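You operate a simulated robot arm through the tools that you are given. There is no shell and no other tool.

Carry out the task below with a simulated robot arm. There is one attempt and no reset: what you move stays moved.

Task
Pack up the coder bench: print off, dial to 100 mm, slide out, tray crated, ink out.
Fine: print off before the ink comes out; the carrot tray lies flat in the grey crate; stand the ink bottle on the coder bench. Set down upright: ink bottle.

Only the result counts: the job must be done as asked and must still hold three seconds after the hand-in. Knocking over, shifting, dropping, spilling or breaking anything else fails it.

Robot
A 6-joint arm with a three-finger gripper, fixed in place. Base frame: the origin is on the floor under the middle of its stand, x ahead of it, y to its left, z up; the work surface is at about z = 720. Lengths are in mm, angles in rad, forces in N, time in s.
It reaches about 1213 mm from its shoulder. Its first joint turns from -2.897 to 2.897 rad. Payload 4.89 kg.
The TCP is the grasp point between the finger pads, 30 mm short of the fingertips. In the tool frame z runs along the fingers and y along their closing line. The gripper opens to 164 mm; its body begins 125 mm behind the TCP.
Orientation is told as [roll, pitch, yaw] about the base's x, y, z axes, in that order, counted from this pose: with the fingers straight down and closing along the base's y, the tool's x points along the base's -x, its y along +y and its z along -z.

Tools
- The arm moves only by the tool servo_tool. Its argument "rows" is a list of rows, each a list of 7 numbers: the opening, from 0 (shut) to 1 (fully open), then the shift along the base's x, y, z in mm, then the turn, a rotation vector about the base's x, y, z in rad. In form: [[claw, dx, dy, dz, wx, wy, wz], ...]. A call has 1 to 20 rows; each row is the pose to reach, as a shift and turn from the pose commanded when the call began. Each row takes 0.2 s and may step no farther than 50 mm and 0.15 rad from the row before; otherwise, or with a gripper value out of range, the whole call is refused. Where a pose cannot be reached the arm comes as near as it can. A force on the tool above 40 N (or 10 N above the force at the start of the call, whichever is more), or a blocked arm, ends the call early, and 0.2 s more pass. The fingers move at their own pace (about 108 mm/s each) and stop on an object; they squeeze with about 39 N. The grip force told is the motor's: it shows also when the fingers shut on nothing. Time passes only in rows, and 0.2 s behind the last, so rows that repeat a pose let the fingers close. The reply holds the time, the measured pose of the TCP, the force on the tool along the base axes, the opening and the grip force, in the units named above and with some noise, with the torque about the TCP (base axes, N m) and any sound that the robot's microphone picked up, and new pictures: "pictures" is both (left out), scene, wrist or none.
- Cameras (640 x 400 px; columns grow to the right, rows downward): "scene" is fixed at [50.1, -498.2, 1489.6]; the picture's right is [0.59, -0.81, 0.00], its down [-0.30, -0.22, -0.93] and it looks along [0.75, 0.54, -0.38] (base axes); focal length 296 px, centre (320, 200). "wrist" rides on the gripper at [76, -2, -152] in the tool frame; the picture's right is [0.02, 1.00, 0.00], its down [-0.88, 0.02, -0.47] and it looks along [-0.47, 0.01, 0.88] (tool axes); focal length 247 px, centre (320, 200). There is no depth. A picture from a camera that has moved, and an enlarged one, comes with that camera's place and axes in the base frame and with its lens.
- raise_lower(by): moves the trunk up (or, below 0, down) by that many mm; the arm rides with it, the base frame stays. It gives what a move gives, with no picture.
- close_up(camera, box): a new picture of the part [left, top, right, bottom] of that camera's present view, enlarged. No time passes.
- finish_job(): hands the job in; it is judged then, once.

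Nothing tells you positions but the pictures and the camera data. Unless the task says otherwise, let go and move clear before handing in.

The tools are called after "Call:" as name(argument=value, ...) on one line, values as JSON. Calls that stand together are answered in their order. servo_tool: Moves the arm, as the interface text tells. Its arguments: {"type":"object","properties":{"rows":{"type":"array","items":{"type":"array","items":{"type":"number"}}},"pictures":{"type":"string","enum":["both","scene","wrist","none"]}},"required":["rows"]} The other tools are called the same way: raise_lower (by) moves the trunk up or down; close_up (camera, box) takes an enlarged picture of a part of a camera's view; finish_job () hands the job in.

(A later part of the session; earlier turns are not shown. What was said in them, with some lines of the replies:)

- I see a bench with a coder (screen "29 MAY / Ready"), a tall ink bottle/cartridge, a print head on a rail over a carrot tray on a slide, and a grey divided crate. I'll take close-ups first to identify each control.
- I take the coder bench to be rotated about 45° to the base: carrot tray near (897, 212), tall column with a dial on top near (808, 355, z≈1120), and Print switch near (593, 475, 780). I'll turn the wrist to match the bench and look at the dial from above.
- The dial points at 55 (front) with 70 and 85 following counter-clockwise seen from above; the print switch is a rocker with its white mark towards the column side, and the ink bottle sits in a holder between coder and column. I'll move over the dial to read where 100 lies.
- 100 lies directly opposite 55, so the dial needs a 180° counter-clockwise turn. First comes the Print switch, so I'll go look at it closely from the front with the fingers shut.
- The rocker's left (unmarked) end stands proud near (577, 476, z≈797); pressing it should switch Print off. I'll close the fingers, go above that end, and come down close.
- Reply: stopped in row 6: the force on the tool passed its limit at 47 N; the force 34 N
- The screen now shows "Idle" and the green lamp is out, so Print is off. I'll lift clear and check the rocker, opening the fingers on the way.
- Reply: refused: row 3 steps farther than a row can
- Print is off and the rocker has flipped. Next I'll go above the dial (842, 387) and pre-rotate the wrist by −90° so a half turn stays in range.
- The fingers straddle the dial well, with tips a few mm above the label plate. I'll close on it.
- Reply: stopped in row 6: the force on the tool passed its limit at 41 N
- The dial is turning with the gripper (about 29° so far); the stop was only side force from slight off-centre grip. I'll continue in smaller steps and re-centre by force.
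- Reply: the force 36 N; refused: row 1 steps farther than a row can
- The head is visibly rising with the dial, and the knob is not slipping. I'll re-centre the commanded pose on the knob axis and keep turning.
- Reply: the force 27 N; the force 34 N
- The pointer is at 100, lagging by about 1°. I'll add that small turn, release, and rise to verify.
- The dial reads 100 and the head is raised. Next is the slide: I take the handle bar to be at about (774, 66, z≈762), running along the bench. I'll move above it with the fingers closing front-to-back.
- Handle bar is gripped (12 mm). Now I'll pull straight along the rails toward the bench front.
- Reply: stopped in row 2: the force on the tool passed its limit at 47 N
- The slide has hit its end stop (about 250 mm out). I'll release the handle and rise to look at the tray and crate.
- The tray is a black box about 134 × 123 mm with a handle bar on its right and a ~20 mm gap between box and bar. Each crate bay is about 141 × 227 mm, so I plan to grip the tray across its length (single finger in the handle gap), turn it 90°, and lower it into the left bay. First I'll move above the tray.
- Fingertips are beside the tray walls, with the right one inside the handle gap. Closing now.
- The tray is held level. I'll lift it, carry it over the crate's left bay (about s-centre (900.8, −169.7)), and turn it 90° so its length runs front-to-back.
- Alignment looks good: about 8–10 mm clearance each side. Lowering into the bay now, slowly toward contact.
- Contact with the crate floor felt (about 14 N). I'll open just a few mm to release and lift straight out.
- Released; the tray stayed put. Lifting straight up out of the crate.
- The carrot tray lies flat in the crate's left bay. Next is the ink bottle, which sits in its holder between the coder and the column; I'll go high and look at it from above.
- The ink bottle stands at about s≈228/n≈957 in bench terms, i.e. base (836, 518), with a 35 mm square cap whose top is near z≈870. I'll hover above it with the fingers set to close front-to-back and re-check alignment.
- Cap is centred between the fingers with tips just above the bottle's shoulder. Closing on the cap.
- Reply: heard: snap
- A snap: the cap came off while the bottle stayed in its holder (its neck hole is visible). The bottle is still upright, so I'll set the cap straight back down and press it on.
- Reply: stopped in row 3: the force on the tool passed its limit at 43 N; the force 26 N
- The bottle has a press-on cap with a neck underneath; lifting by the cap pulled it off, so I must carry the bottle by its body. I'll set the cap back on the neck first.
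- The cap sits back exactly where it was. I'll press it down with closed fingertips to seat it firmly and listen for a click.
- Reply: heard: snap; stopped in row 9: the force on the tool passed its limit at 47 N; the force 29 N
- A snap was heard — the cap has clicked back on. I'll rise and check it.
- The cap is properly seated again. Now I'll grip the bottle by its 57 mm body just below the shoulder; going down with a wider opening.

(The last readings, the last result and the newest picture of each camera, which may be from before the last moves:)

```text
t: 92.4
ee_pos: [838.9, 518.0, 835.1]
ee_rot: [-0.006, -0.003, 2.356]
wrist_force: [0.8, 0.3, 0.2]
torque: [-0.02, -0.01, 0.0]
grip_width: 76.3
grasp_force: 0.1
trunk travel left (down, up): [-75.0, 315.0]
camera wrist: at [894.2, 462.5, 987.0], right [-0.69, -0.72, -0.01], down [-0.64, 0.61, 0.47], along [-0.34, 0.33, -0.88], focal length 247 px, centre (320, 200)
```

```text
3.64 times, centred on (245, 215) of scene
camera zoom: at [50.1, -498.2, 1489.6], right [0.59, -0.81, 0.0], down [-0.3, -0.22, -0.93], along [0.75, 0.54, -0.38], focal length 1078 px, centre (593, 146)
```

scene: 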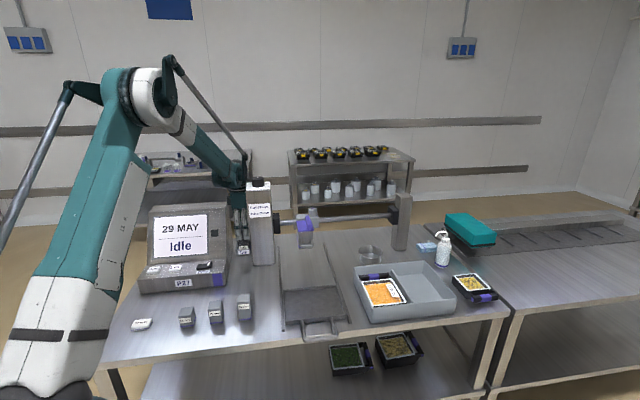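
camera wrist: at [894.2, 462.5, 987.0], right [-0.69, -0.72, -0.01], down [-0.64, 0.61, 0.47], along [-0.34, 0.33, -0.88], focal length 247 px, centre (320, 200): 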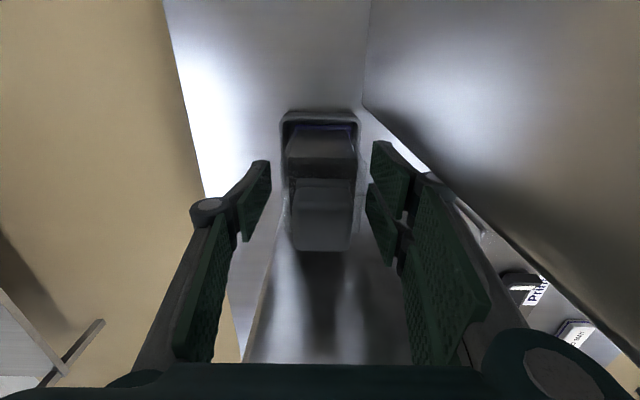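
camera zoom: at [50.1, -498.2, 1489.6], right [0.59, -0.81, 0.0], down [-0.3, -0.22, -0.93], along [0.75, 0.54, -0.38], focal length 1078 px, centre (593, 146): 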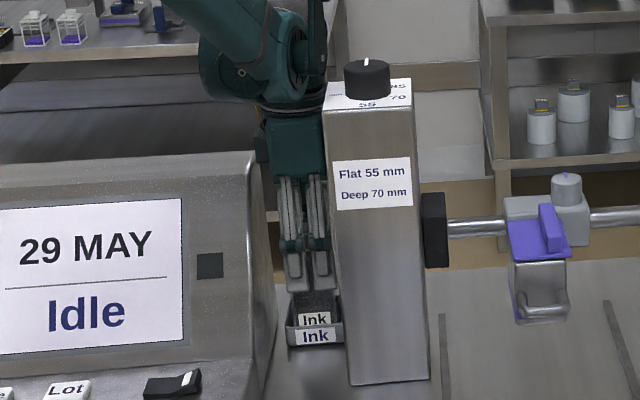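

Call:
servo_tool(rows=[[0.42, 0, 0, 0, 0, 0, 0], [0.38, 0, 0, 0, 0, 0, 0], [0.34, 0, 0, 0, 0, 0, 0], [0.25, 0, 0, 0, 0, 0, 0], [0.25, 0, 0, 0, 0, 0, 0]])

Call:
close_up(camera="wrist", box=[220, 80, 420, 260])

Call:
close_up(camera="scene", box=[220, 200, 270, 270])

```text
t: 93.6
ee_pos: [840.5, 516.8, 836.2]
ee_rot: [-0.004, -0.001, 2.355]
wrist_force: [-1.0, -1.0, -0.2]
torque: [-0.01, 0.12, 0.03]
grip_width: 55.7
grasp_force: 39.1
trunk travel left (down, up): [-75.0, 315.0]
camera wrist: at [894.2, 462.5, 987.1], right [-0.69, -0.72, -0.01], down [-0.64, 0.61, 0.47], along [-0.34, 0.33, -0.88], focal length 247 px, centre (320, 200)
```

scene: 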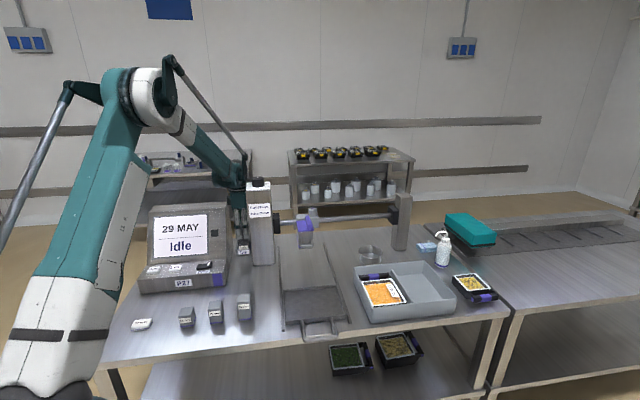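
wrist: 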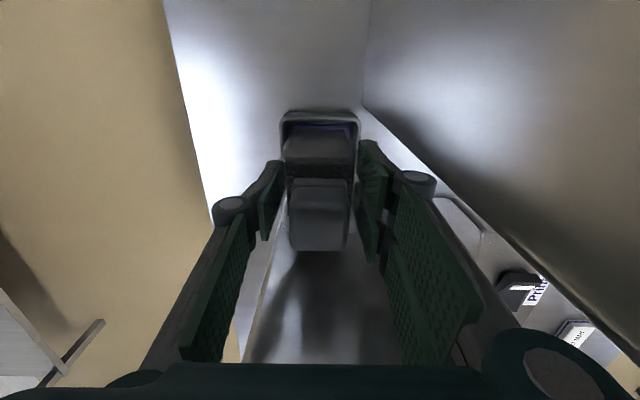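

```text
2.22 times, centred on (320, 170) of wrist
camera zoom: at [894.2, 462.5, 987.1], right [-0.69, -0.72, -0.01], down [-0.64, 0.61, 0.47], along [-0.34, 0.33, -0.88], focal length 549 px, centre (320, 267)
```

zoom: 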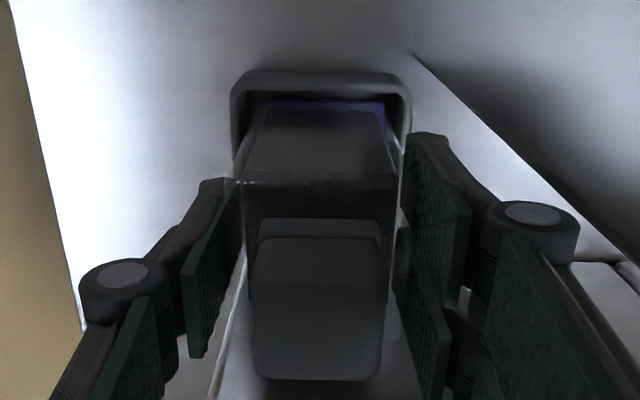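

```text
5.71 times, centred on (245, 235) of scene
camera zoom: at [50.1, -498.2, 1489.6], right [0.59, -0.81, 0.0], down [-0.3, -0.22, -0.93], along [0.75, 0.54, -0.38], focal length 1694 px, centre (749, 0)
```

zoom: 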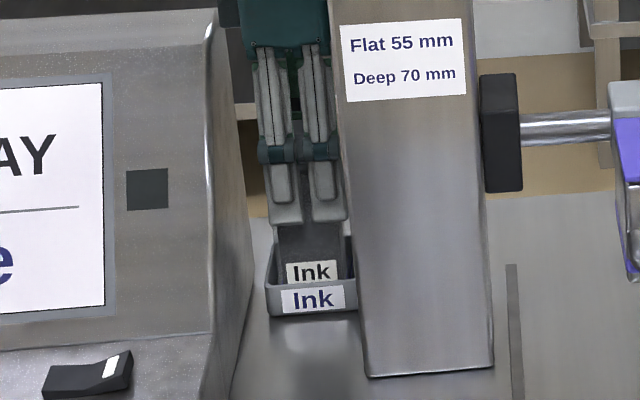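

Body gripped at 55.7 mm. Lifting slowly straight up.

Call:
servo_tool(rows=[[0.25, 0, 0, 3, 0, 0, 0], [0.25, 0, 0, 7, 0, 0, 0], [0.25, 0, 0, 12, 0, 0, 0], [0.25, 0, 0, 18, 0, 0, 0], [0.25, 0, 0, 25, 0, 0, 0]])

Call:
close_up(camera="scene", box=[220, 190, 270, 260])

Call:
close_up(camera="wrist", box=[220, 80, 420, 260])

```text
t: 94.8
ee_pos: [839.1, 517.6, 858.9]
ee_rot: [-0.006, -0.002, 2.358]
wrist_force: [0.0, -0.1, -3.6]
torque: [-0.01, 0.04, 0.0]
grip_width: 55.5
grasp_force: 39.0
trunk travel left (down, up): [-75.0, 315.0]
camera wrist: at [894.5, 463.0, 1011.5], right [-0.69, -0.72, 0.0], down [-0.64, 0.61, 0.47], along [-0.34, 0.33, -0.88], focal length 247 px, centre (320, 200)
```

scene: 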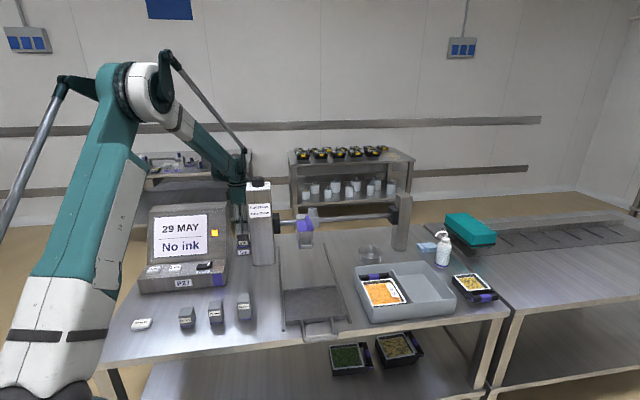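
wrist: 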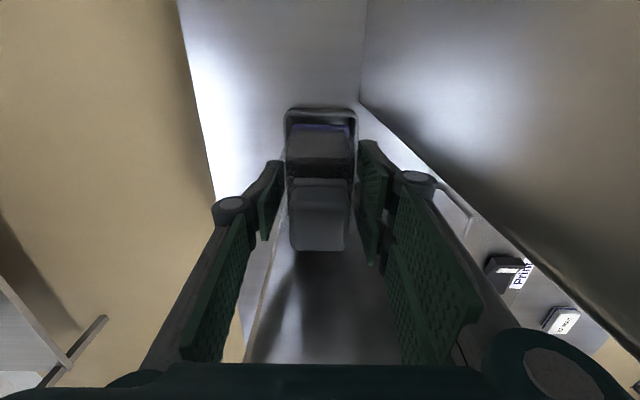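

```text
5.71 times, centred on (245, 225) of scene
camera zoom: at [50.1, -498.2, 1489.6], right [0.59, -0.81, 0.0], down [-0.3, -0.22, -0.93], along [0.75, 0.54, -0.38], focal length 1694 px, centre (749, 57)
```

zoom: 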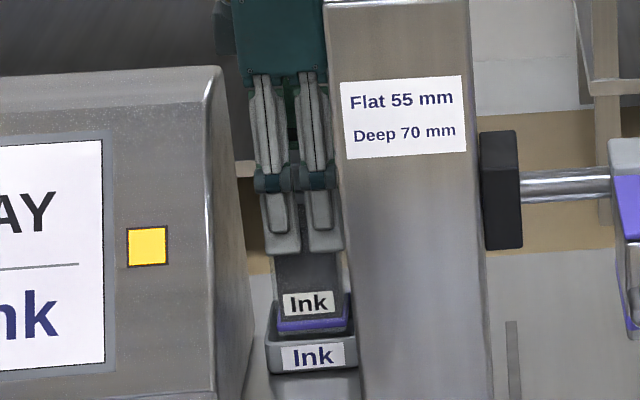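

```text
2.22 times, centred on (320, 170) of wrist
camera zoom: at [894.5, 463.0, 1011.5], right [-0.69, -0.72, 0.0], down [-0.64, 0.61, 0.47], along [-0.34, 0.33, -0.88], focal length 549 px, centre (320, 267)
```

zoom: 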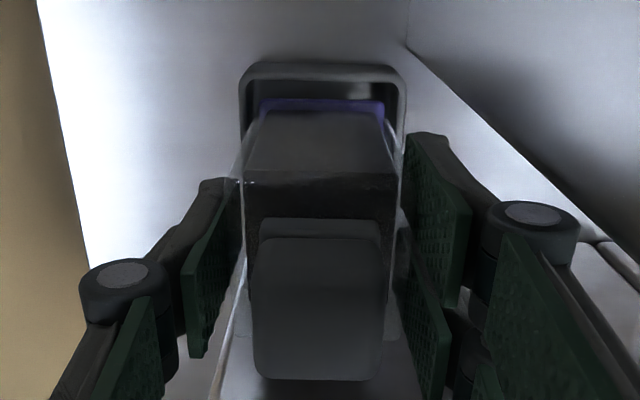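

The bottle is out of its holder (screen shows "No ink") with the cap on. I'll lift it clear, bring it forward between coder and column, and hover over the clear bench area in front.

Call:
servo_tool(rows=[[0.25, 0, 0, 35, 0, 0, 0], [0.25, 0, 0, 75, 0, 0, 0], [0.25, 0, 0, 115, 0, 0, 0], [0.25, 0, 0, 155, 0, 0, 0], [0.25, 0, 0, 195, 0, 0, 0], [0.25, 0, 0, 235, 0, 0, 0], [0.25, 0, 0, 277, 0, 0, 0], [0.25, -14, -14, 280, 0, 0, 0], [0.25, -40, -40, 280, 0, 0, 0], [0.25, -68, -68, 280, 0, 0, 0], [0.25, -96, -96, 280, 0, 0, 0], [0.25, -124, -124, 280, 0, 0, 0], [0.25, -142, -142, 280, 0, 0, 0], [0.25, -146, -171, 280, 0, 0, 0], [0.25, -149, -200, 280, 0, 0, 0], [0.25, -152, -226, 280, 0, 0, 0], [0.25, -152, -226, 280, 0, 0, 0]])

Call:
close_up(camera="scene", box=[190, 150, 310, 300])

```text
t: 98.4
ee_pos: [687.2, 291.2, 1141.5]
ee_rot: [-0.006, -0.001, 2.356]
wrist_force: [0.3, 0.3, -3.1]
torque: [-0.05, -0.04, -0.01]
grip_width: 55.7
grasp_force: 39.3
trunk travel left (down, up): [-75.0, 315.0]
camera wrist: at [742.0, 235.9, 1291.8], right [-0.69, -0.72, -0.01], down [-0.64, 0.61, 0.47], along [-0.34, 0.33, -0.88], focal length 247 px, centre (320, 200)
```

scene: 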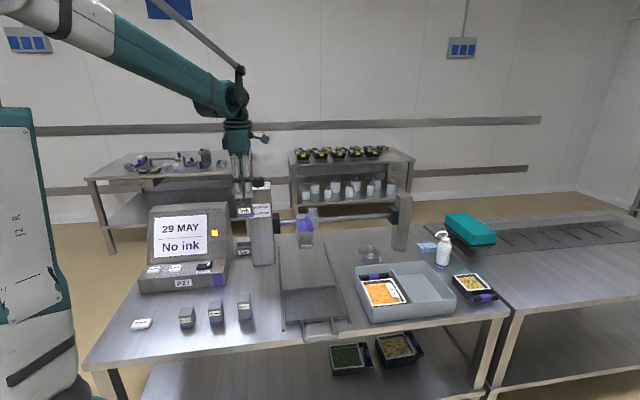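
wrist: 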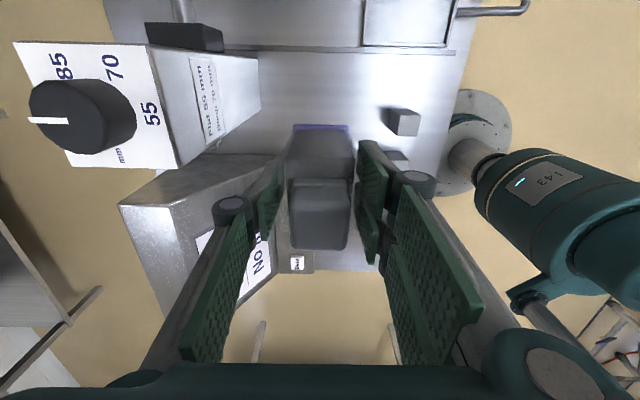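

```text
2.67 times, centred on (250, 225) of scene
camera zoom: at [50.1, -498.2, 1489.6], right [0.59, -0.81, 0.0], down [-0.3, -0.22, -0.93], along [0.75, 0.54, -0.38], focal length 791 px, centre (507, 133)
```

zoom: 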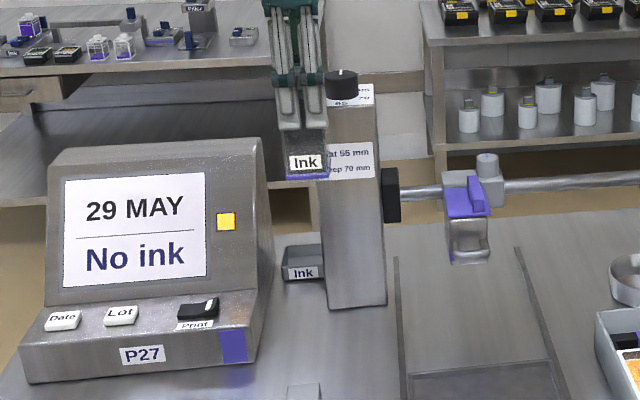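

The area below is clear (blocks are 170 mm away, column 100 mm behind). Lowering the bottle; expected touch-down at TCP ≈ 829.

Call:
servo_tool(rows=[[0.25, 0, 0, -45, 0, 0, 0], [0.25, 0, 0, -90, 0, 0, 0], [0.25, 0, 0, -135, 0, 0, 0], [0.25, 0, 0, -180, 0, 0, 0], [0.25, 0, 0, -225, 0, 0, 0], [0.25, 0, 0, -260, 0, 0, 0], [0.25, 0, 0, -285, 0, 0, 0], [0.25, 0, 0, -300, 0, 0, 0], [0.25, 0, 0, -300, 0, 0, 0]])

Call:
close_up(camera="scene", box=[200, 180, 320, 320])

```text
t: 100.4
ee_pos: [688.5, 291.5, 839.0]
ee_rot: [-0.005, -0.002, 2.357]
wrist_force: [0.4, -0.4, -4.4]
torque: [0.0, -0.03, 0.03]
grip_width: 55.4
grasp_force: 39.3
trunk travel left (down, up): [-75.0, 315.0]
camera wrist: at [742.4, 237.0, 991.8], right [-0.69, -0.72, -0.01], down [-0.64, 0.61, 0.47], along [-0.34, 0.33, -0.88], focal length 247 px, centre (320, 200)
```

scene: 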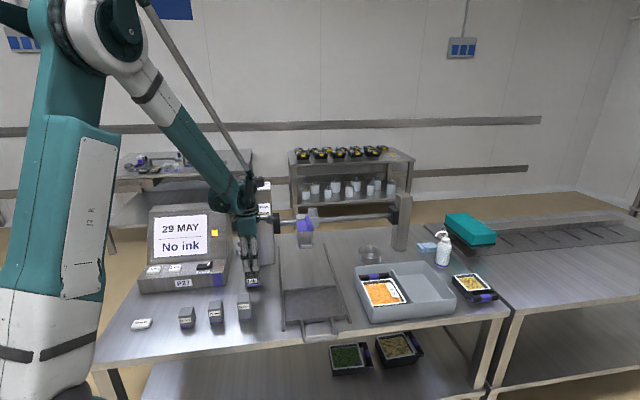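
wrist: 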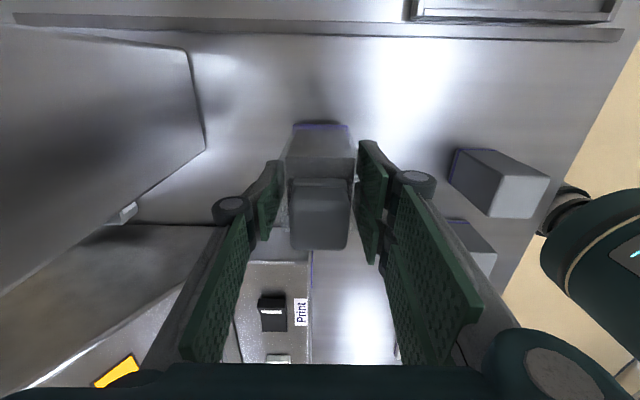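

```text
2.86 times, centred on (260, 250) of scene
camera zoom: at [50.1, -498.2, 1489.6], right [0.59, -0.81, 0.0], down [-0.3, -0.22, -0.93], along [0.75, 0.54, -0.38], focal length 847 px, centre (491, 57)
```

zoom: 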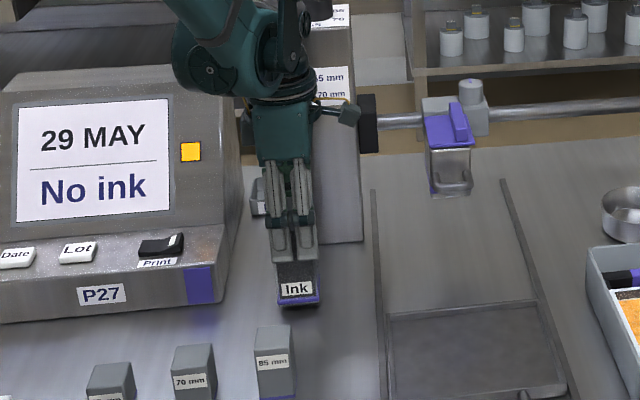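

Call:
servo_tool(rows=[[0.25, 0, 0, -3, 0, 0, 0], [0.25, 0, 0, -6, 0, 0, 0], [0.25, 0, 0, -8, 0, 0, 0]], pictures="none")

```text
t: 101.2
ee_pos: [688.2, 290.4, 832.4]
ee_rot: [-0.006, 0.0, 2.355]
wrist_force: [0.0, 0.2, -3.0]
torque: [0.04, -0.03, 0.03]
grip_width: 55.5
grasp_force: 39.3
trunk travel left (down, up): [-75.0, 315.0]
```

Call:
servo_tool(rows=[[0.25, 0, 0, -1.5, 0, 0, 0], [0.25, 0, 0, -3, 0, 0, 0]], pictures="none")

```text
t: 101.8
ee_pos: [687.6, 290.7, 829.1]
ee_rot: [-0.006, -0.001, 2.356]
wrist_force: [0.2, -0.1, 5.1]
torque: [0.2, -0.13, 0.01]
grip_width: 55.1
grasp_force: 38.7
trunk travel left (down, up): [-75.0, 315.0]
```

Touch-down felt. I'll open slowly and back off.

Call:
servo_tool(rows=[[0.25, 0, 0, -0.6, 0, 0, 0], [0.36, 0, 0, -0.6, 0, 0, 0], [0.4, 0, 0, -0.6, 0, 0, 0], [0.46, 0, 0, -0.6, 0, 0, 0], [0.5, 0, 0, -0.6, 0, 0, 0], [0.5, 0, 0, -0.6, 0, 0, 0]])

Call:
close_up(camera="scene", box=[200, 200, 320, 320])

Call:
close_up(camera="wrist", box=[200, 90, 440, 290])

```text
t: 103.2
ee_pos: [687.8, 291.1, 828.8]
ee_rot: [-0.006, -0.001, 2.357]
wrist_force: [0.0, 0.0, 0.0]
torque: [0.02, 0.01, -0.03]
grip_width: 82.1
grasp_force: 0.1
trunk travel left (down, up): [-75.0, 315.0]
camera wrist: at [742.5, 236.4, 980.1], right [-0.69, -0.72, -0.01], down [-0.64, 0.61, 0.47], along [-0.34, 0.33, -0.88], focal length 247 px, centre (320, 200)
```

scene: 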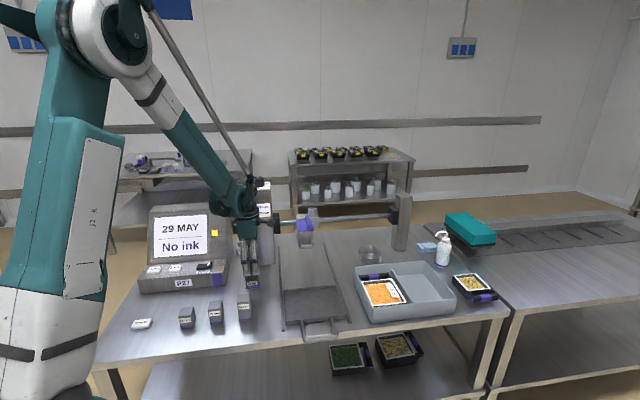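
wrist: 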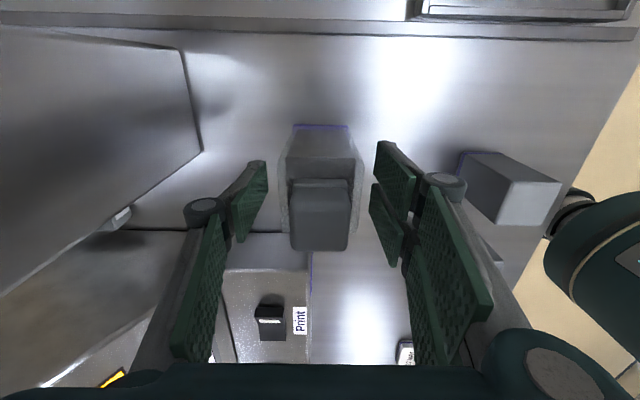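

```text
3.33 times, centred on (260, 260) of scene
camera zoom: at [50.1, -498.2, 1489.6], right [0.59, -0.81, 0.0], down [-0.3, -0.22, -0.93], along [0.75, 0.54, -0.38], focal length 988 px, centre (520, 0)
```

zoom: 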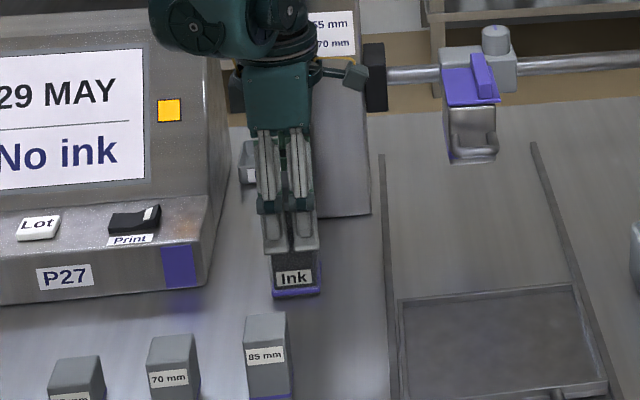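

```text
2.00 times, centred on (320, 190) of wrist
camera zoom: at [742.5, 236.4, 980.1], right [-0.69, -0.72, -0.01], down [-0.64, 0.61, 0.47], along [-0.34, 0.33, -0.88], focal length 494 px, centre (320, 220)
```

zoom: 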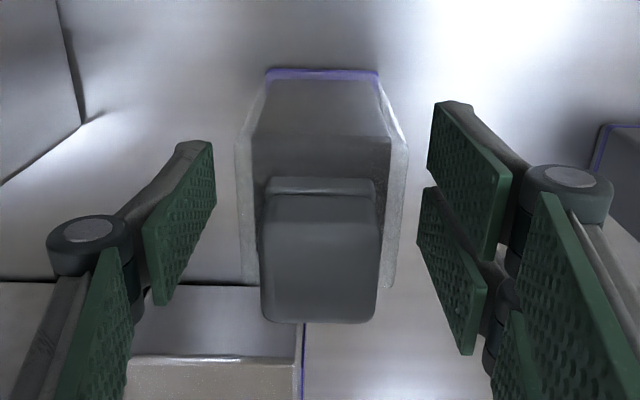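

Bottle stands free and upright. Lifting straight up, clear of the cap, then moving away to check everything.

Call:
servo_tool(rows=[[0.5, 0, 0, 10, 0, 0, 0], [0.5, 0, 0, 30, 0, 0, 0], [0.5, 0, 0, 60, 0, 0, 0], [0.5, 0, 0, 100, 0, 0, 0], [0.5, 0, 0, 145, 0, 0, 0], [0.5, 0, 0, 190, 0, 0, 0], [0.5, 0, 0, 235, 0, 0, 0], [0.5, 0, 0, 280, 0, 0, 0], [0.5, 0, 0, 325, 0, 0, 0], [0.5, 0, 0, 370, 0, 0, 0], [0.5, -10, -30, 405, 0, 0, 0], [0.5, -20, -70, 420, 0, 0, 0], [0.5, -30, -110, 430, 0, 0, 0], [0.5, -40, -150, 440, 0, 0, 0], [0.5, -50, -190, 440, 0, 0, 0], [0.5, -50, -190, 440, 0, 0, 0]])

Call:
close_up(camera="scene", box=[110, 170, 310, 350])

Call:
close_up(camera="scene", box=[270, 190, 510, 350])

Call:
close_up(camera="scene", box=[220, 230, 290, 320])

```text
t: 106.6
ee_pos: [636.6, 100.2, 1268.4]
ee_rot: [-0.006, -0.002, 2.356]
wrist_force: [-0.2, 0.0, -0.7]
torque: [-0.05, -0.04, 0.0]
grip_width: 82.1
grasp_force: 0.1
trunk travel left (down, up): [-75.0, 315.0]
camera wrist: at [691.2, 45.9, 1420.3], right [-0.69, -0.72, -0.01], down [-0.64, 0.61, 0.47], along [-0.34, 0.33, -0.88], focal length 247 px, centre (320, 200)
```

scene: 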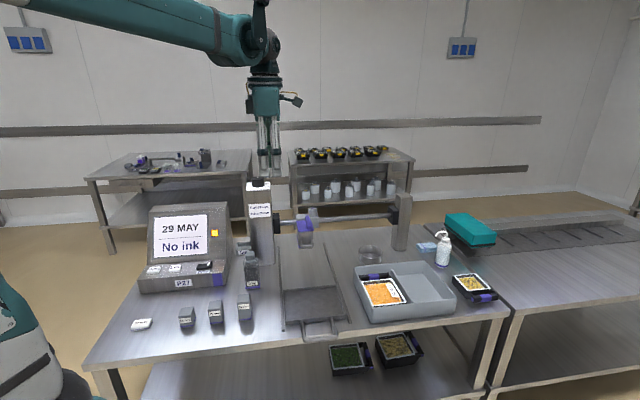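
wrist: 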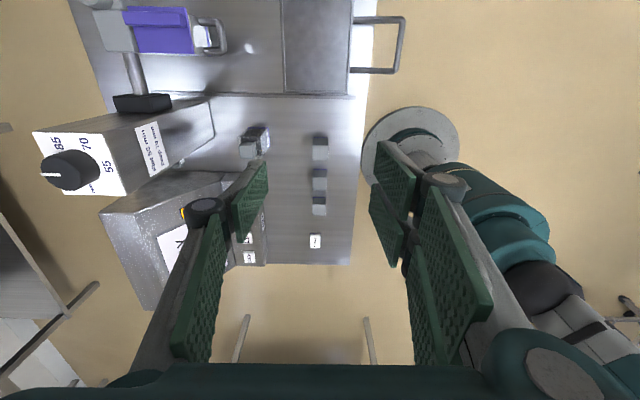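

```text
2.22 times, centred on (210, 260) of scene
camera zoom: at [50.1, -498.2, 1489.6], right [0.59, -0.81, 0.0], down [-0.3, -0.22, -0.93], along [0.75, 0.54, -0.38], focal length 659 px, centre (564, 67)
```

zoom: 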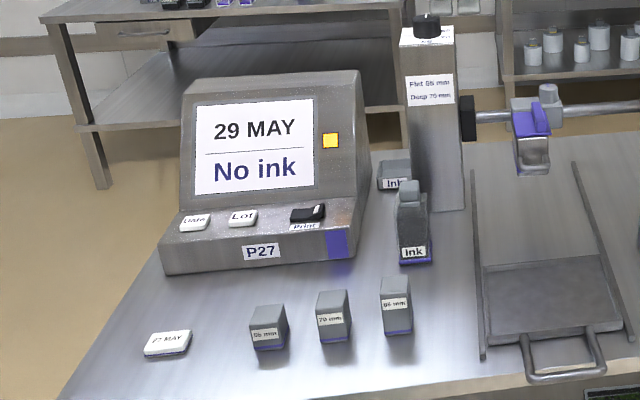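

```text
2.50 times, centred on (390, 270) of scene
camera zoom: at [50.1, -498.2, 1489.6], right [0.59, -0.81, 0.0], down [-0.3, -0.22, -0.93], along [0.75, 0.54, -0.38], focal length 741 px, centre (145, 25)
```

zoom: 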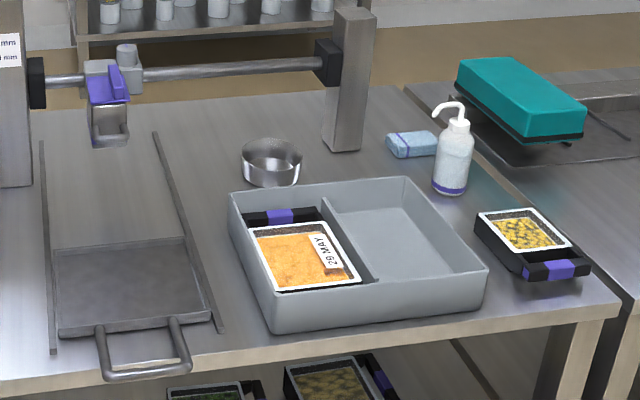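

```text
4.44 times, centred on (255, 275) of scene
camera zoom: at [50.1, -498.2, 1489.6], right [0.59, -0.81, 0.0], down [-0.3, -0.22, -0.93], along [0.75, 0.54, -0.38], focal length 1318 px, centre (609, -133)
```

zoom: 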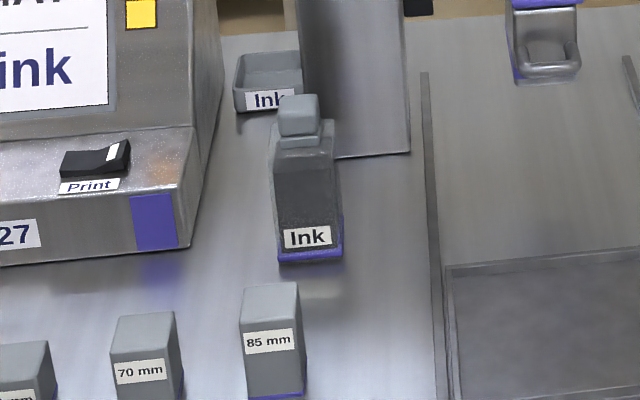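

Call:
close_up(camera="wrist", box=[20, 110, 140, 210])

Call:
close_up(camera="wrist", box=[220, 90, 360, 200])

```text
4.00 times, centred on (80, 160) of wrist
camera zoom: at [691.2, 45.9, 1420.3], right [-0.69, -0.72, -0.01], down [-0.64, 0.61, 0.47], along [-0.34, 0.33, -0.88], focal length 988 px, centre (1280, 360)
```

zoom: 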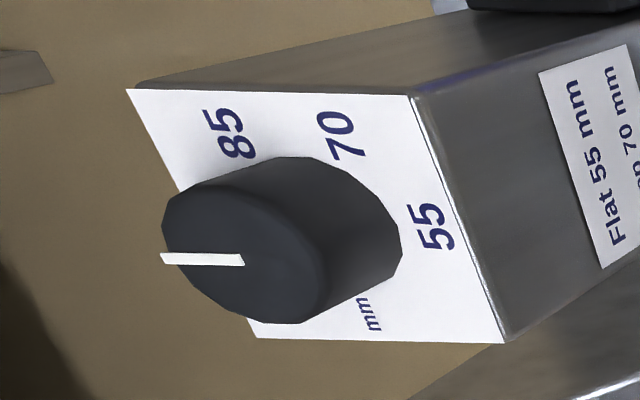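

```text
3.64 times, centred on (290, 145) of wrist
camera zoom: at [691.2, 45.9, 1420.3], right [-0.69, -0.72, -0.01], down [-0.64, 0.61, 0.47], along [-0.34, 0.33, -0.88], focal length 898 px, centre (429, 400)
```

zoom: 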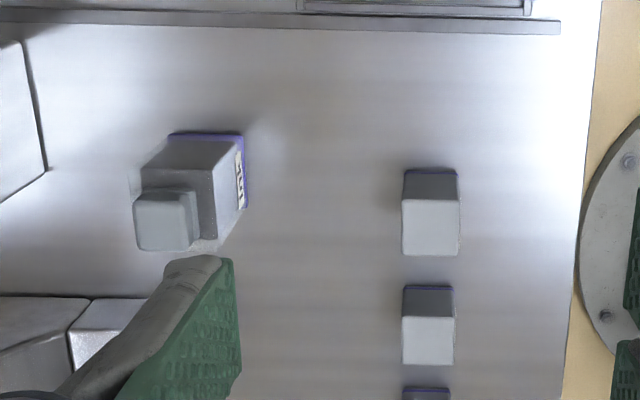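

The coder reads "No ink" with Print off, and the dial points at 100. The slide is fully out, and the carrot tray lies flat in the crate. The capped ink bottle stands upright on the bench, and the arm is clear. Handing in.

Call:
finish_job()

```text
The job is handed in.
```

The coder bench is packed up as you asked, and I have handed the job in. I haven't had a result back from the check.

- **Print:** I switched it off first. The screen showed "Idle" well before I touched the ink.
- **Dial:** It is set to 100 mm, at most about 1° short of the mark. The print head is raised.
- **Slide:** It is pulled fully out to its end stop, about 250 mm.
- **Carrot tray:** It lies flat in the left bay of the grey crate.
- **Ink bottle:** It stands upright on the bench in front of the column, capped. The screen now shows "No ink".

**Ink cap:** On my first lift I gripped the bottle by its cap, and the cap came off. The bottle stayed upright in its holder and I saw no spill. I pressed the cap back on until it clicked, then lifted the bottle by its body.

I saw nothing else on the bench moved or knocked over. The gripper is open and clear of everything.
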